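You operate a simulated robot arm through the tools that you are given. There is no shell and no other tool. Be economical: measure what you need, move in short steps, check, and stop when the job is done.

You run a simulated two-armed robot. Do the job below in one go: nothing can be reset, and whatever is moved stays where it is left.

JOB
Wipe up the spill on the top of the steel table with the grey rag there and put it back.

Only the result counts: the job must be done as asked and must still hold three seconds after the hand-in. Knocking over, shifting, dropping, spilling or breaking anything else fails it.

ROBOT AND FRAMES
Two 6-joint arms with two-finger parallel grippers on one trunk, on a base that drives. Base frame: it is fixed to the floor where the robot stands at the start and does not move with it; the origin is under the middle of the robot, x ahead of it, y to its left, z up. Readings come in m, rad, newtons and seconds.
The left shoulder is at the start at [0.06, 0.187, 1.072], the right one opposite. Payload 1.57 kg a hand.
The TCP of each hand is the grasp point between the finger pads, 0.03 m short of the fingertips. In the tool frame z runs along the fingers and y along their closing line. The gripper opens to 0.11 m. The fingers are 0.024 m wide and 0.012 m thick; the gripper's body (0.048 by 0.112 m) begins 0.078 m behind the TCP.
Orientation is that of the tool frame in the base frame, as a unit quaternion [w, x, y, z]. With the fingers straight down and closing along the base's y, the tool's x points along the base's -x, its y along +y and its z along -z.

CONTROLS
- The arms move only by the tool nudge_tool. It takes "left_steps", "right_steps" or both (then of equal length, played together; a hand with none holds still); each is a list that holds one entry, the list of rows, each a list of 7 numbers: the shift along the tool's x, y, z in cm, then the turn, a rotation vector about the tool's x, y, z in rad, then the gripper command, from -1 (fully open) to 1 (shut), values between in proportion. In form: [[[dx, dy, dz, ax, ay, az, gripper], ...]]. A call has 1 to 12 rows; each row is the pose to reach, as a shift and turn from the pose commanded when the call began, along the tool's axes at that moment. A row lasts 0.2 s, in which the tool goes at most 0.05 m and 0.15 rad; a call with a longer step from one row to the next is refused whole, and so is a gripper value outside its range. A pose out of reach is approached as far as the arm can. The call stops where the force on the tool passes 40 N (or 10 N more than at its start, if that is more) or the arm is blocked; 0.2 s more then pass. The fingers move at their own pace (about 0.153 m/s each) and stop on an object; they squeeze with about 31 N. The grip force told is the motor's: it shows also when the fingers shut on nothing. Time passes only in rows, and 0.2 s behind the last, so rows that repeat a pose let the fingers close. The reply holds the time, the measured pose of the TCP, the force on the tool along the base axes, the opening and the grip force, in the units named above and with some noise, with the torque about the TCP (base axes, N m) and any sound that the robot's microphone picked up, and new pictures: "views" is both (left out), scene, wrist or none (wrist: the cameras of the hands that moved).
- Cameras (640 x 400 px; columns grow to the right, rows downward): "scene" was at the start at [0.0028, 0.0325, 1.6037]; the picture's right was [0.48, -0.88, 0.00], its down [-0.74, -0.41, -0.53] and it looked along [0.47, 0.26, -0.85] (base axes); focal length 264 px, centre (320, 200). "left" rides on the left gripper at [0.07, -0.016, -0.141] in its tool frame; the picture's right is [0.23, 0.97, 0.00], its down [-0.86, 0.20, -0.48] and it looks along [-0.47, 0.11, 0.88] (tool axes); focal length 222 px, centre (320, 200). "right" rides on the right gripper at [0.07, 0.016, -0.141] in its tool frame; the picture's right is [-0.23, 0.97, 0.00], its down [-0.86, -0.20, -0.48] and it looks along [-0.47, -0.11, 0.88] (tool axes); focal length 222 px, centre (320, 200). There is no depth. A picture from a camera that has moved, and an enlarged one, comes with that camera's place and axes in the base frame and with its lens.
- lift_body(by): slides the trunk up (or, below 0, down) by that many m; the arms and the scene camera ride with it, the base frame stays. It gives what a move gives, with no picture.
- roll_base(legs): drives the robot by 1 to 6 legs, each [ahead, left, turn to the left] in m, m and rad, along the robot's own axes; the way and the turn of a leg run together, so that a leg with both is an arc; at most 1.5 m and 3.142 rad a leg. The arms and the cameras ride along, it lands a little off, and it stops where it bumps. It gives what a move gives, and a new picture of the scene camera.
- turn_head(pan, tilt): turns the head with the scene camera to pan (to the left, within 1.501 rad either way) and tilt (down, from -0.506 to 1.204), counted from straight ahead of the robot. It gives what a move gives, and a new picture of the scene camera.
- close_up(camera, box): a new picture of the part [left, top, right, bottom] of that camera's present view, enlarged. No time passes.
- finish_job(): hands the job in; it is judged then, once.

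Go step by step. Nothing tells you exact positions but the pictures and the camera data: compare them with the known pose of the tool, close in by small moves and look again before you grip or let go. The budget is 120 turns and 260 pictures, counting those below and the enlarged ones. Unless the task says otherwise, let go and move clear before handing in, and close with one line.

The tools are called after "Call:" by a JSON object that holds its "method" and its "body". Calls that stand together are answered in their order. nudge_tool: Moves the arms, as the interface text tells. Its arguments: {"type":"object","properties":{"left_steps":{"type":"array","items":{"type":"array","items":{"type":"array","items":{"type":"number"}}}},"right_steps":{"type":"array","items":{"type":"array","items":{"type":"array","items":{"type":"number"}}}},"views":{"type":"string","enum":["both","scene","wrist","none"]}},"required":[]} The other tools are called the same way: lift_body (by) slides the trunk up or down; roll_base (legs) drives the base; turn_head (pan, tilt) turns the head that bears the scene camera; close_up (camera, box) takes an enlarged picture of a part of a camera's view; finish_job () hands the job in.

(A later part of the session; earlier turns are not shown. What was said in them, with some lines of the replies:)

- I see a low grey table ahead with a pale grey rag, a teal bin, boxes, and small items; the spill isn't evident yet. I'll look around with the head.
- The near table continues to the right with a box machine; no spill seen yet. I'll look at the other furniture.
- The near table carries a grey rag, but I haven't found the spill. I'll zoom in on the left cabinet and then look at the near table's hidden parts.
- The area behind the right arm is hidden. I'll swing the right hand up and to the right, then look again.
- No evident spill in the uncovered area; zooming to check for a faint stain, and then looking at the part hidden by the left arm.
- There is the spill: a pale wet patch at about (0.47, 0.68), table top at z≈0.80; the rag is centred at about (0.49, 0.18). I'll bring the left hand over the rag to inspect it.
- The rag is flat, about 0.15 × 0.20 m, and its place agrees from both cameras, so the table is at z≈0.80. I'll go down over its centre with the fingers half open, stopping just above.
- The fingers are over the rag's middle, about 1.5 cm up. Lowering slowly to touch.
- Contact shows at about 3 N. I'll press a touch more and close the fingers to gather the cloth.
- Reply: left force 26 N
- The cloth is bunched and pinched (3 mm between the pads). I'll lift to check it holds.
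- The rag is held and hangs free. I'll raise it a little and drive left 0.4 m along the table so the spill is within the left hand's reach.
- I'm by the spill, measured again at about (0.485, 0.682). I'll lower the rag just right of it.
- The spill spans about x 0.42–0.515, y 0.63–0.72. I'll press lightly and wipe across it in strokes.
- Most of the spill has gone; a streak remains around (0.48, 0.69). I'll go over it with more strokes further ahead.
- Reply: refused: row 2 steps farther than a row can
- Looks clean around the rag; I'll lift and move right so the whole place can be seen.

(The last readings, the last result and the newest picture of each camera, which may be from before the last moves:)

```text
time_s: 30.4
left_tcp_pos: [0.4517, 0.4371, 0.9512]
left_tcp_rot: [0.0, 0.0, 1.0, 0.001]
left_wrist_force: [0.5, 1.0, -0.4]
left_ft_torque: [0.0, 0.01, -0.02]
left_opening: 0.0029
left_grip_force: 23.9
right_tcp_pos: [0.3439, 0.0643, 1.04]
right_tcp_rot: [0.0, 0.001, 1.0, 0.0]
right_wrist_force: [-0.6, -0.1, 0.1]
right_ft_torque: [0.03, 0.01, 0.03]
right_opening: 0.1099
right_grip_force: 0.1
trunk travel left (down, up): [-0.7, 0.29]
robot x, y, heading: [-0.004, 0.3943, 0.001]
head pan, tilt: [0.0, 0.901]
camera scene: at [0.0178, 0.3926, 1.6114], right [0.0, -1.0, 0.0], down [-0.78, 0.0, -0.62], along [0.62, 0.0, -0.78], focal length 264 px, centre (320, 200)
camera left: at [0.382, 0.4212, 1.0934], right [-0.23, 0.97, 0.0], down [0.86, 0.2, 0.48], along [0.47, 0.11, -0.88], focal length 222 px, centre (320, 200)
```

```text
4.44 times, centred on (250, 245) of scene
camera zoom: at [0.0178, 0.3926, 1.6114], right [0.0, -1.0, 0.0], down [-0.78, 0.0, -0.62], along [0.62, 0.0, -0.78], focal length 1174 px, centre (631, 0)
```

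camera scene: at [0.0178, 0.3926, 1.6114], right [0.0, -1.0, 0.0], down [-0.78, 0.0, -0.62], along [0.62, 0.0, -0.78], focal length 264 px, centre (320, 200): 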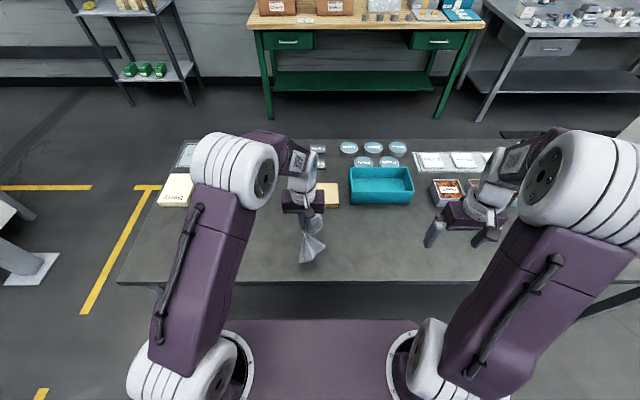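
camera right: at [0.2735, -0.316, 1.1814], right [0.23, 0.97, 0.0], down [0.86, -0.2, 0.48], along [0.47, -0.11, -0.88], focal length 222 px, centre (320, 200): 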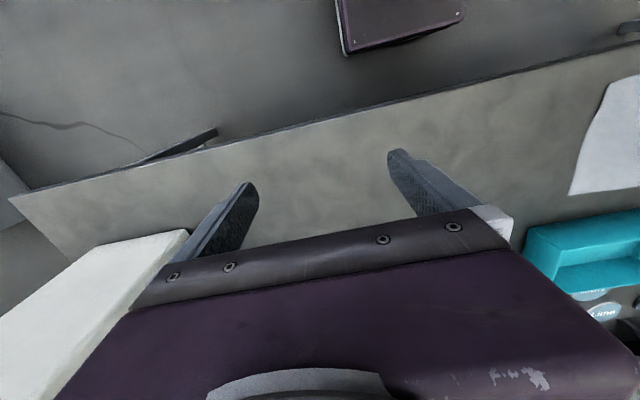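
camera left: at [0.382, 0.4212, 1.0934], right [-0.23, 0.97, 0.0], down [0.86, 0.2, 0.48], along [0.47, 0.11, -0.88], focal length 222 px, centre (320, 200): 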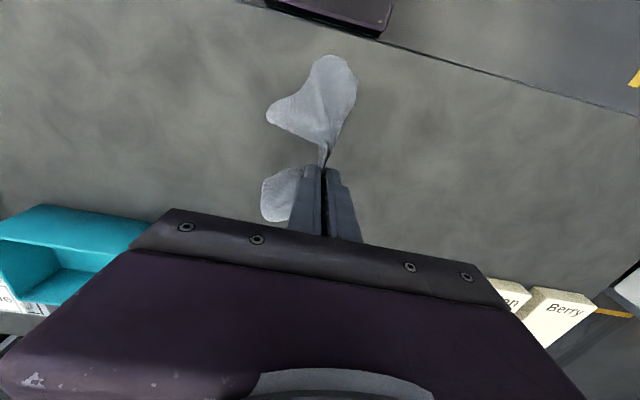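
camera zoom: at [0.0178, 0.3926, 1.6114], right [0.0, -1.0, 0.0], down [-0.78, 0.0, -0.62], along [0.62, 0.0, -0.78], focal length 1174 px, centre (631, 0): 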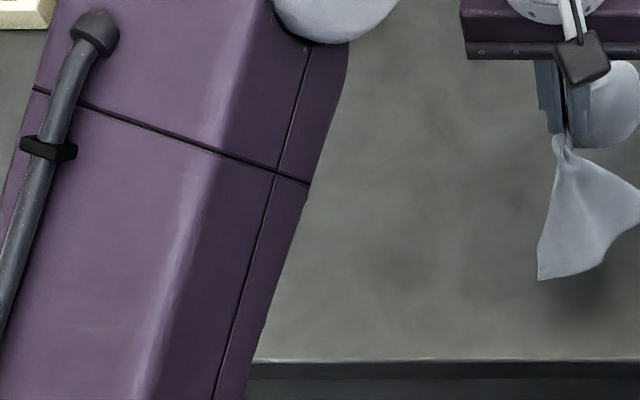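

The spill site falls around (475, 194) in the left wrist view, and looks clean; I'll zoom to be sure.

Call:
{"method": "close_up", "body": {"camera": "left", "box": [380, 100, 620, 250]}}

Call:
{"method": "roll_base", "body": {"legs": [[0, -0.2, 0], [0, -0.195, 0]]}}

Call:
{"method": "close_up", "body": {"camera": "scene", "box": [50, 190, 210, 290]}}

```text
2.67 times, centred on (500, 175) of left
camera zoom: at [0.382, 0.4212, 1.0934], right [-0.23, 0.97, 0.0], down [0.86, 0.2, 0.48], along [0.47, 0.11, -0.88], focal length 592 px, centre (-160, 267)
```

zoom: 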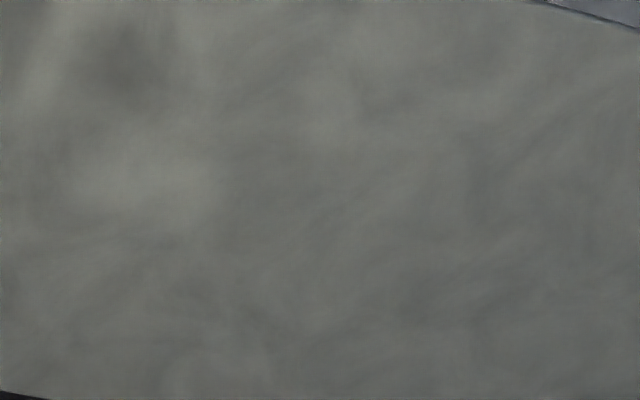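

```text
time_s: 33.2
left_tcp_pos: [0.4522, 0.0449, 0.9516]
left_tcp_rot: [0.0, -0.001, 1.0, -0.001]
left_wrist_force: [1.2, 0.3, -0.1]
left_ft_torque: [0.02, 0.0, 0.02]
left_opening: 0.0028
left_grip_force: 23.9
right_tcp_pos: [0.3434, -0.329, 1.0398]
right_tcp_rot: [0.001, 0.0, 1.0, -0.001]
right_wrist_force: [1.1, -0.3, 0.3]
right_ft_torque: [-0.02, -0.01, -0.01]
right_opening: 0.11
right_grip_force: 0.0
trunk travel left (down, up): [-0.7, 0.29]
robot x, y, heading: [-0.0008, 0.0006, 0.003]
head pan, tilt: [0.0, 0.901]
camera scene: at [0.0179, 0.0001, 1.6114], right [0.0, -1.0, 0.0], down [-0.78, 0.0, -0.62], along [0.62, 0.0, -0.78], focal length 264 px, centre (320, 200)
```

scene: 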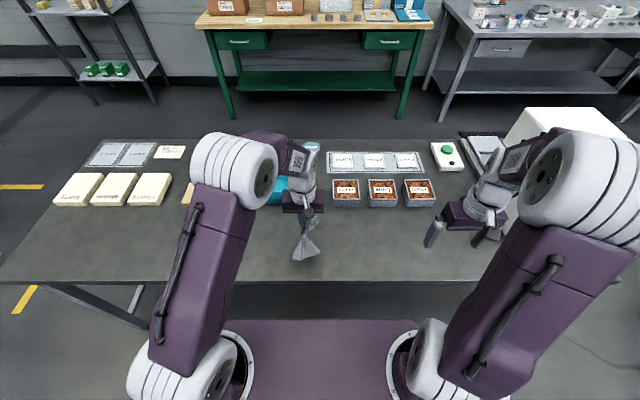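

```text
4.00 times, centred on (130, 240) of scene
camera zoom: at [0.0179, 0.0001, 1.6114], right [0.0, -1.0, 0.0], down [-0.78, 0.0, -0.62], along [0.62, 0.0, -0.78], focal length 1056 px, centre (1080, 40)
```

zoom: 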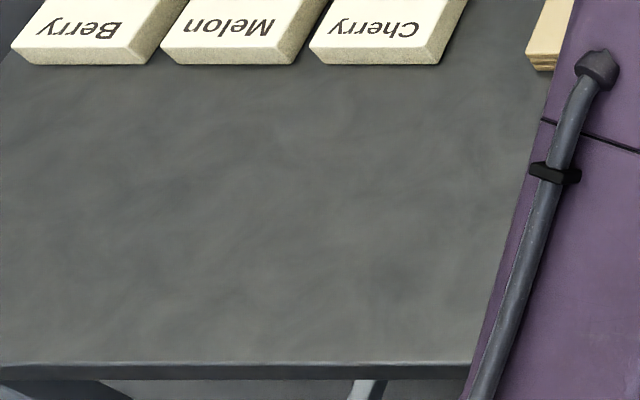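

The spill site is clean from both views. Now I'll set the rag down at its original place, centred on (0.486, 0.18).

Call:
{"method": "nudge_tool", "body": {"left_steps": [[[-1, 4, 0, 0, 0, 0, 1], [-2, 8, 0, 0, 0, 0, 1], [-3, 12, 1, 0, 0, 0, 1], [-3.4, 13.4, 4, 0, 0, 0, 1], [-3.4, 13.4, 7, 0, 0, 0, 1], [-3.4, 13.4, 10, 0, 0, 0, 1], [-3.4, 13.4, 11.8, 0, 0, 0, 1], [-3.4, 13.4, 11.8, 0, 0, 0, 1]]]}}

```text
time_s: 35.0
left_tcp_pos: [0.4864, 0.1789, 0.8355]
left_tcp_rot: [0.001, 0.0, 1.0, 0.001]
left_wrist_force: [0.0, 0.1, 6.0]
left_ft_torque: [0.06, -0.02, -0.04]
left_opening: 0.0027
left_grip_force: 24.2
right_tcp_pos: [0.3439, -0.3304, 1.041]
right_tcp_rot: [0.0, 0.0, 1.0, 0.0]
right_wrist_force: [-0.2, -1.0, 0.3]
right_ft_torque: [-0.01, -0.05, -0.01]
right_opening: 0.1099
right_grip_force: 0.1
trunk travel left (down, up): [-0.7, 0.29]
robot x, y, heading: [-0.0004, -0.0013, 0.001]
head pan, tilt: [0.0, 0.901]
camera scene: at [0.0171, -0.0012, 1.6115], right [0.0, -1.0, 0.0], down [-0.78, 0.0, -0.62], along [0.62, 0.0, -0.78], focal length 264 px, centre (320, 200)
camera left: at [0.4161, 0.1624, 0.9763], right [-0.23, 0.97, 0.0], down [0.85, 0.2, 0.48], along [0.47, 0.11, -0.88], focal length 222 px, centre (320, 200)
```

scene: 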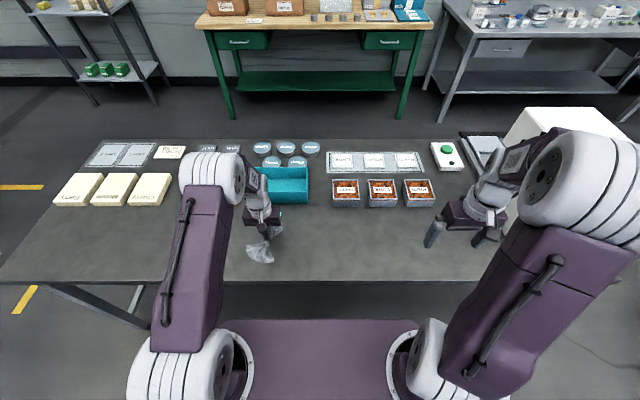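
left: 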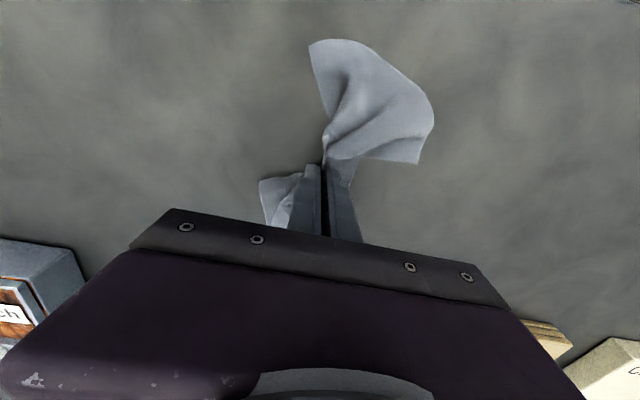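

The rag is down at its old place; opening the fingers gently and rising.

Call:
{"method": "nudge_tool", "body": {"left_steps": [[[0, 0, 0, 0, 0, 0, 0.7], [0, 0, 0, 0, 0, 0, 0.4], [0, 0, 0, 0, 0, 0, 0.2], [0, 0, 0, 0, 0, 0, 0.2], [0, 0, -2, 0, 0, 0, 0.2], [0, 0, -5, 0, 0, 0, 0.2], [0, 0, -9, 0, 0, 0, 0], [0, 0, -13, 0, 0, 0, -1], [1, 4, -15, 0, 0, 0, -1], [3, 8, -16, 0, 0, 0, -1], [5, 12, -17, 0, 0, 0, -1], [7, 16, -18, 0, 0, 0, -1]]]}}

Call:
{"method": "close_up", "body": {"camera": "scene", "box": [200, 180, 340, 290]}}

```text
time_s: 37.6
left_tcp_pos: [0.4146, 0.3398, 1.0147]
left_tcp_rot: [-0.001, 0.0, 1.0, 0.0]
left_wrist_force: [0.9, 0.2, 0.4]
left_ft_torque: [-0.03, -0.01, 0.0]
left_opening: 0.1101
left_grip_force: 0.2
right_tcp_pos: [0.3431, -0.3289, 1.0407]
right_tcp_rot: [-0.001, 0.0, 1.0, -0.001]
right_wrist_force: [-0.2, 0.7, -0.2]
right_ft_torque: [0.0, 0.04, 0.03]
right_opening: 0.1099
right_grip_force: 0.1
trunk travel left (down, up): [-0.7, 0.29]
robot x, y, heading: [0.0039, 0.0003, 0.001]
head pan, tilt: [0.0, 0.901]
camera scene: at [0.0169, 0.0011, 1.6114], right [0.0, -1.0, 0.0], down [-0.78, 0.0, -0.62], along [0.62, 0.0, -0.78], focal length 264 px, centre (320, 200)
camera left: at [0.3453, 0.3235, 1.1549], right [-0.23, 0.97, 0.0], down [0.85, 0.2, 0.48], along [0.47, 0.11, -0.88], focal length 222 px, centre (320, 200)
```

scene: 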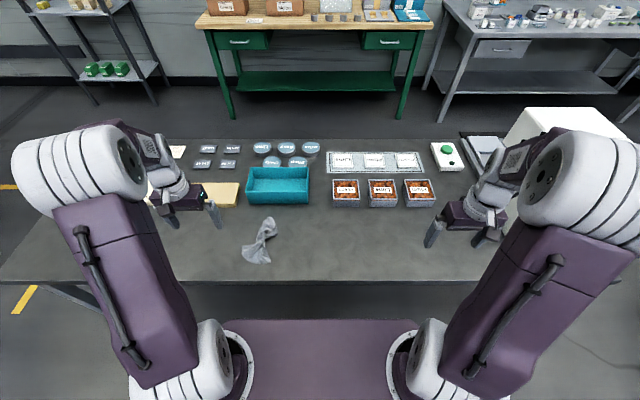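
left: 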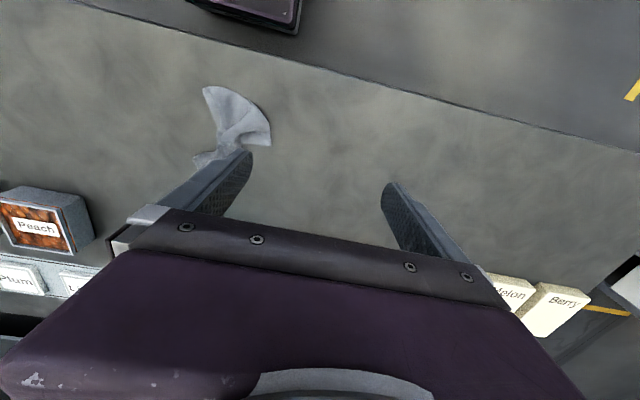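

```text
3.64 times, centred on (270, 235) of scene
camera zoom: at [0.0169, 0.0011, 1.6114], right [0.0, -1.0, 0.0], down [-0.78, 0.0, -0.62], along [0.62, 0.0, -0.78], focal length 960 px, centre (502, 73)
```

zoom: 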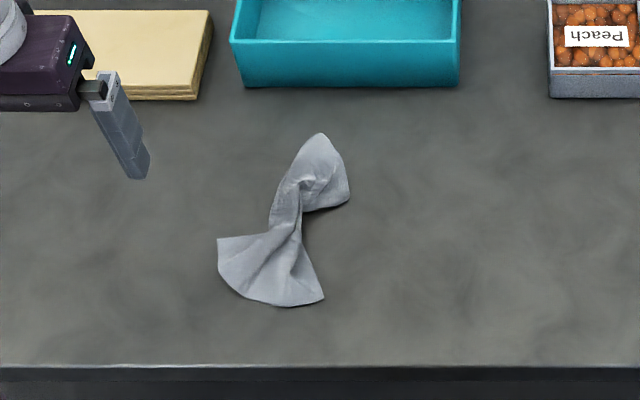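

The rag rests on its original spot (centre about (0.48, 0.18)), though crumpled rather than flat. The spill site is clean, the other items are where they were, and both hands are clear, so I'm handing in.

Call:
{"method": "finish_job", "body": {}}

```text
The job is handed in.
```

I wiped up the spill on the steel table and put the grey rag back on its original spot; it lies there crumpled rather than flat, and nothing else was moved.
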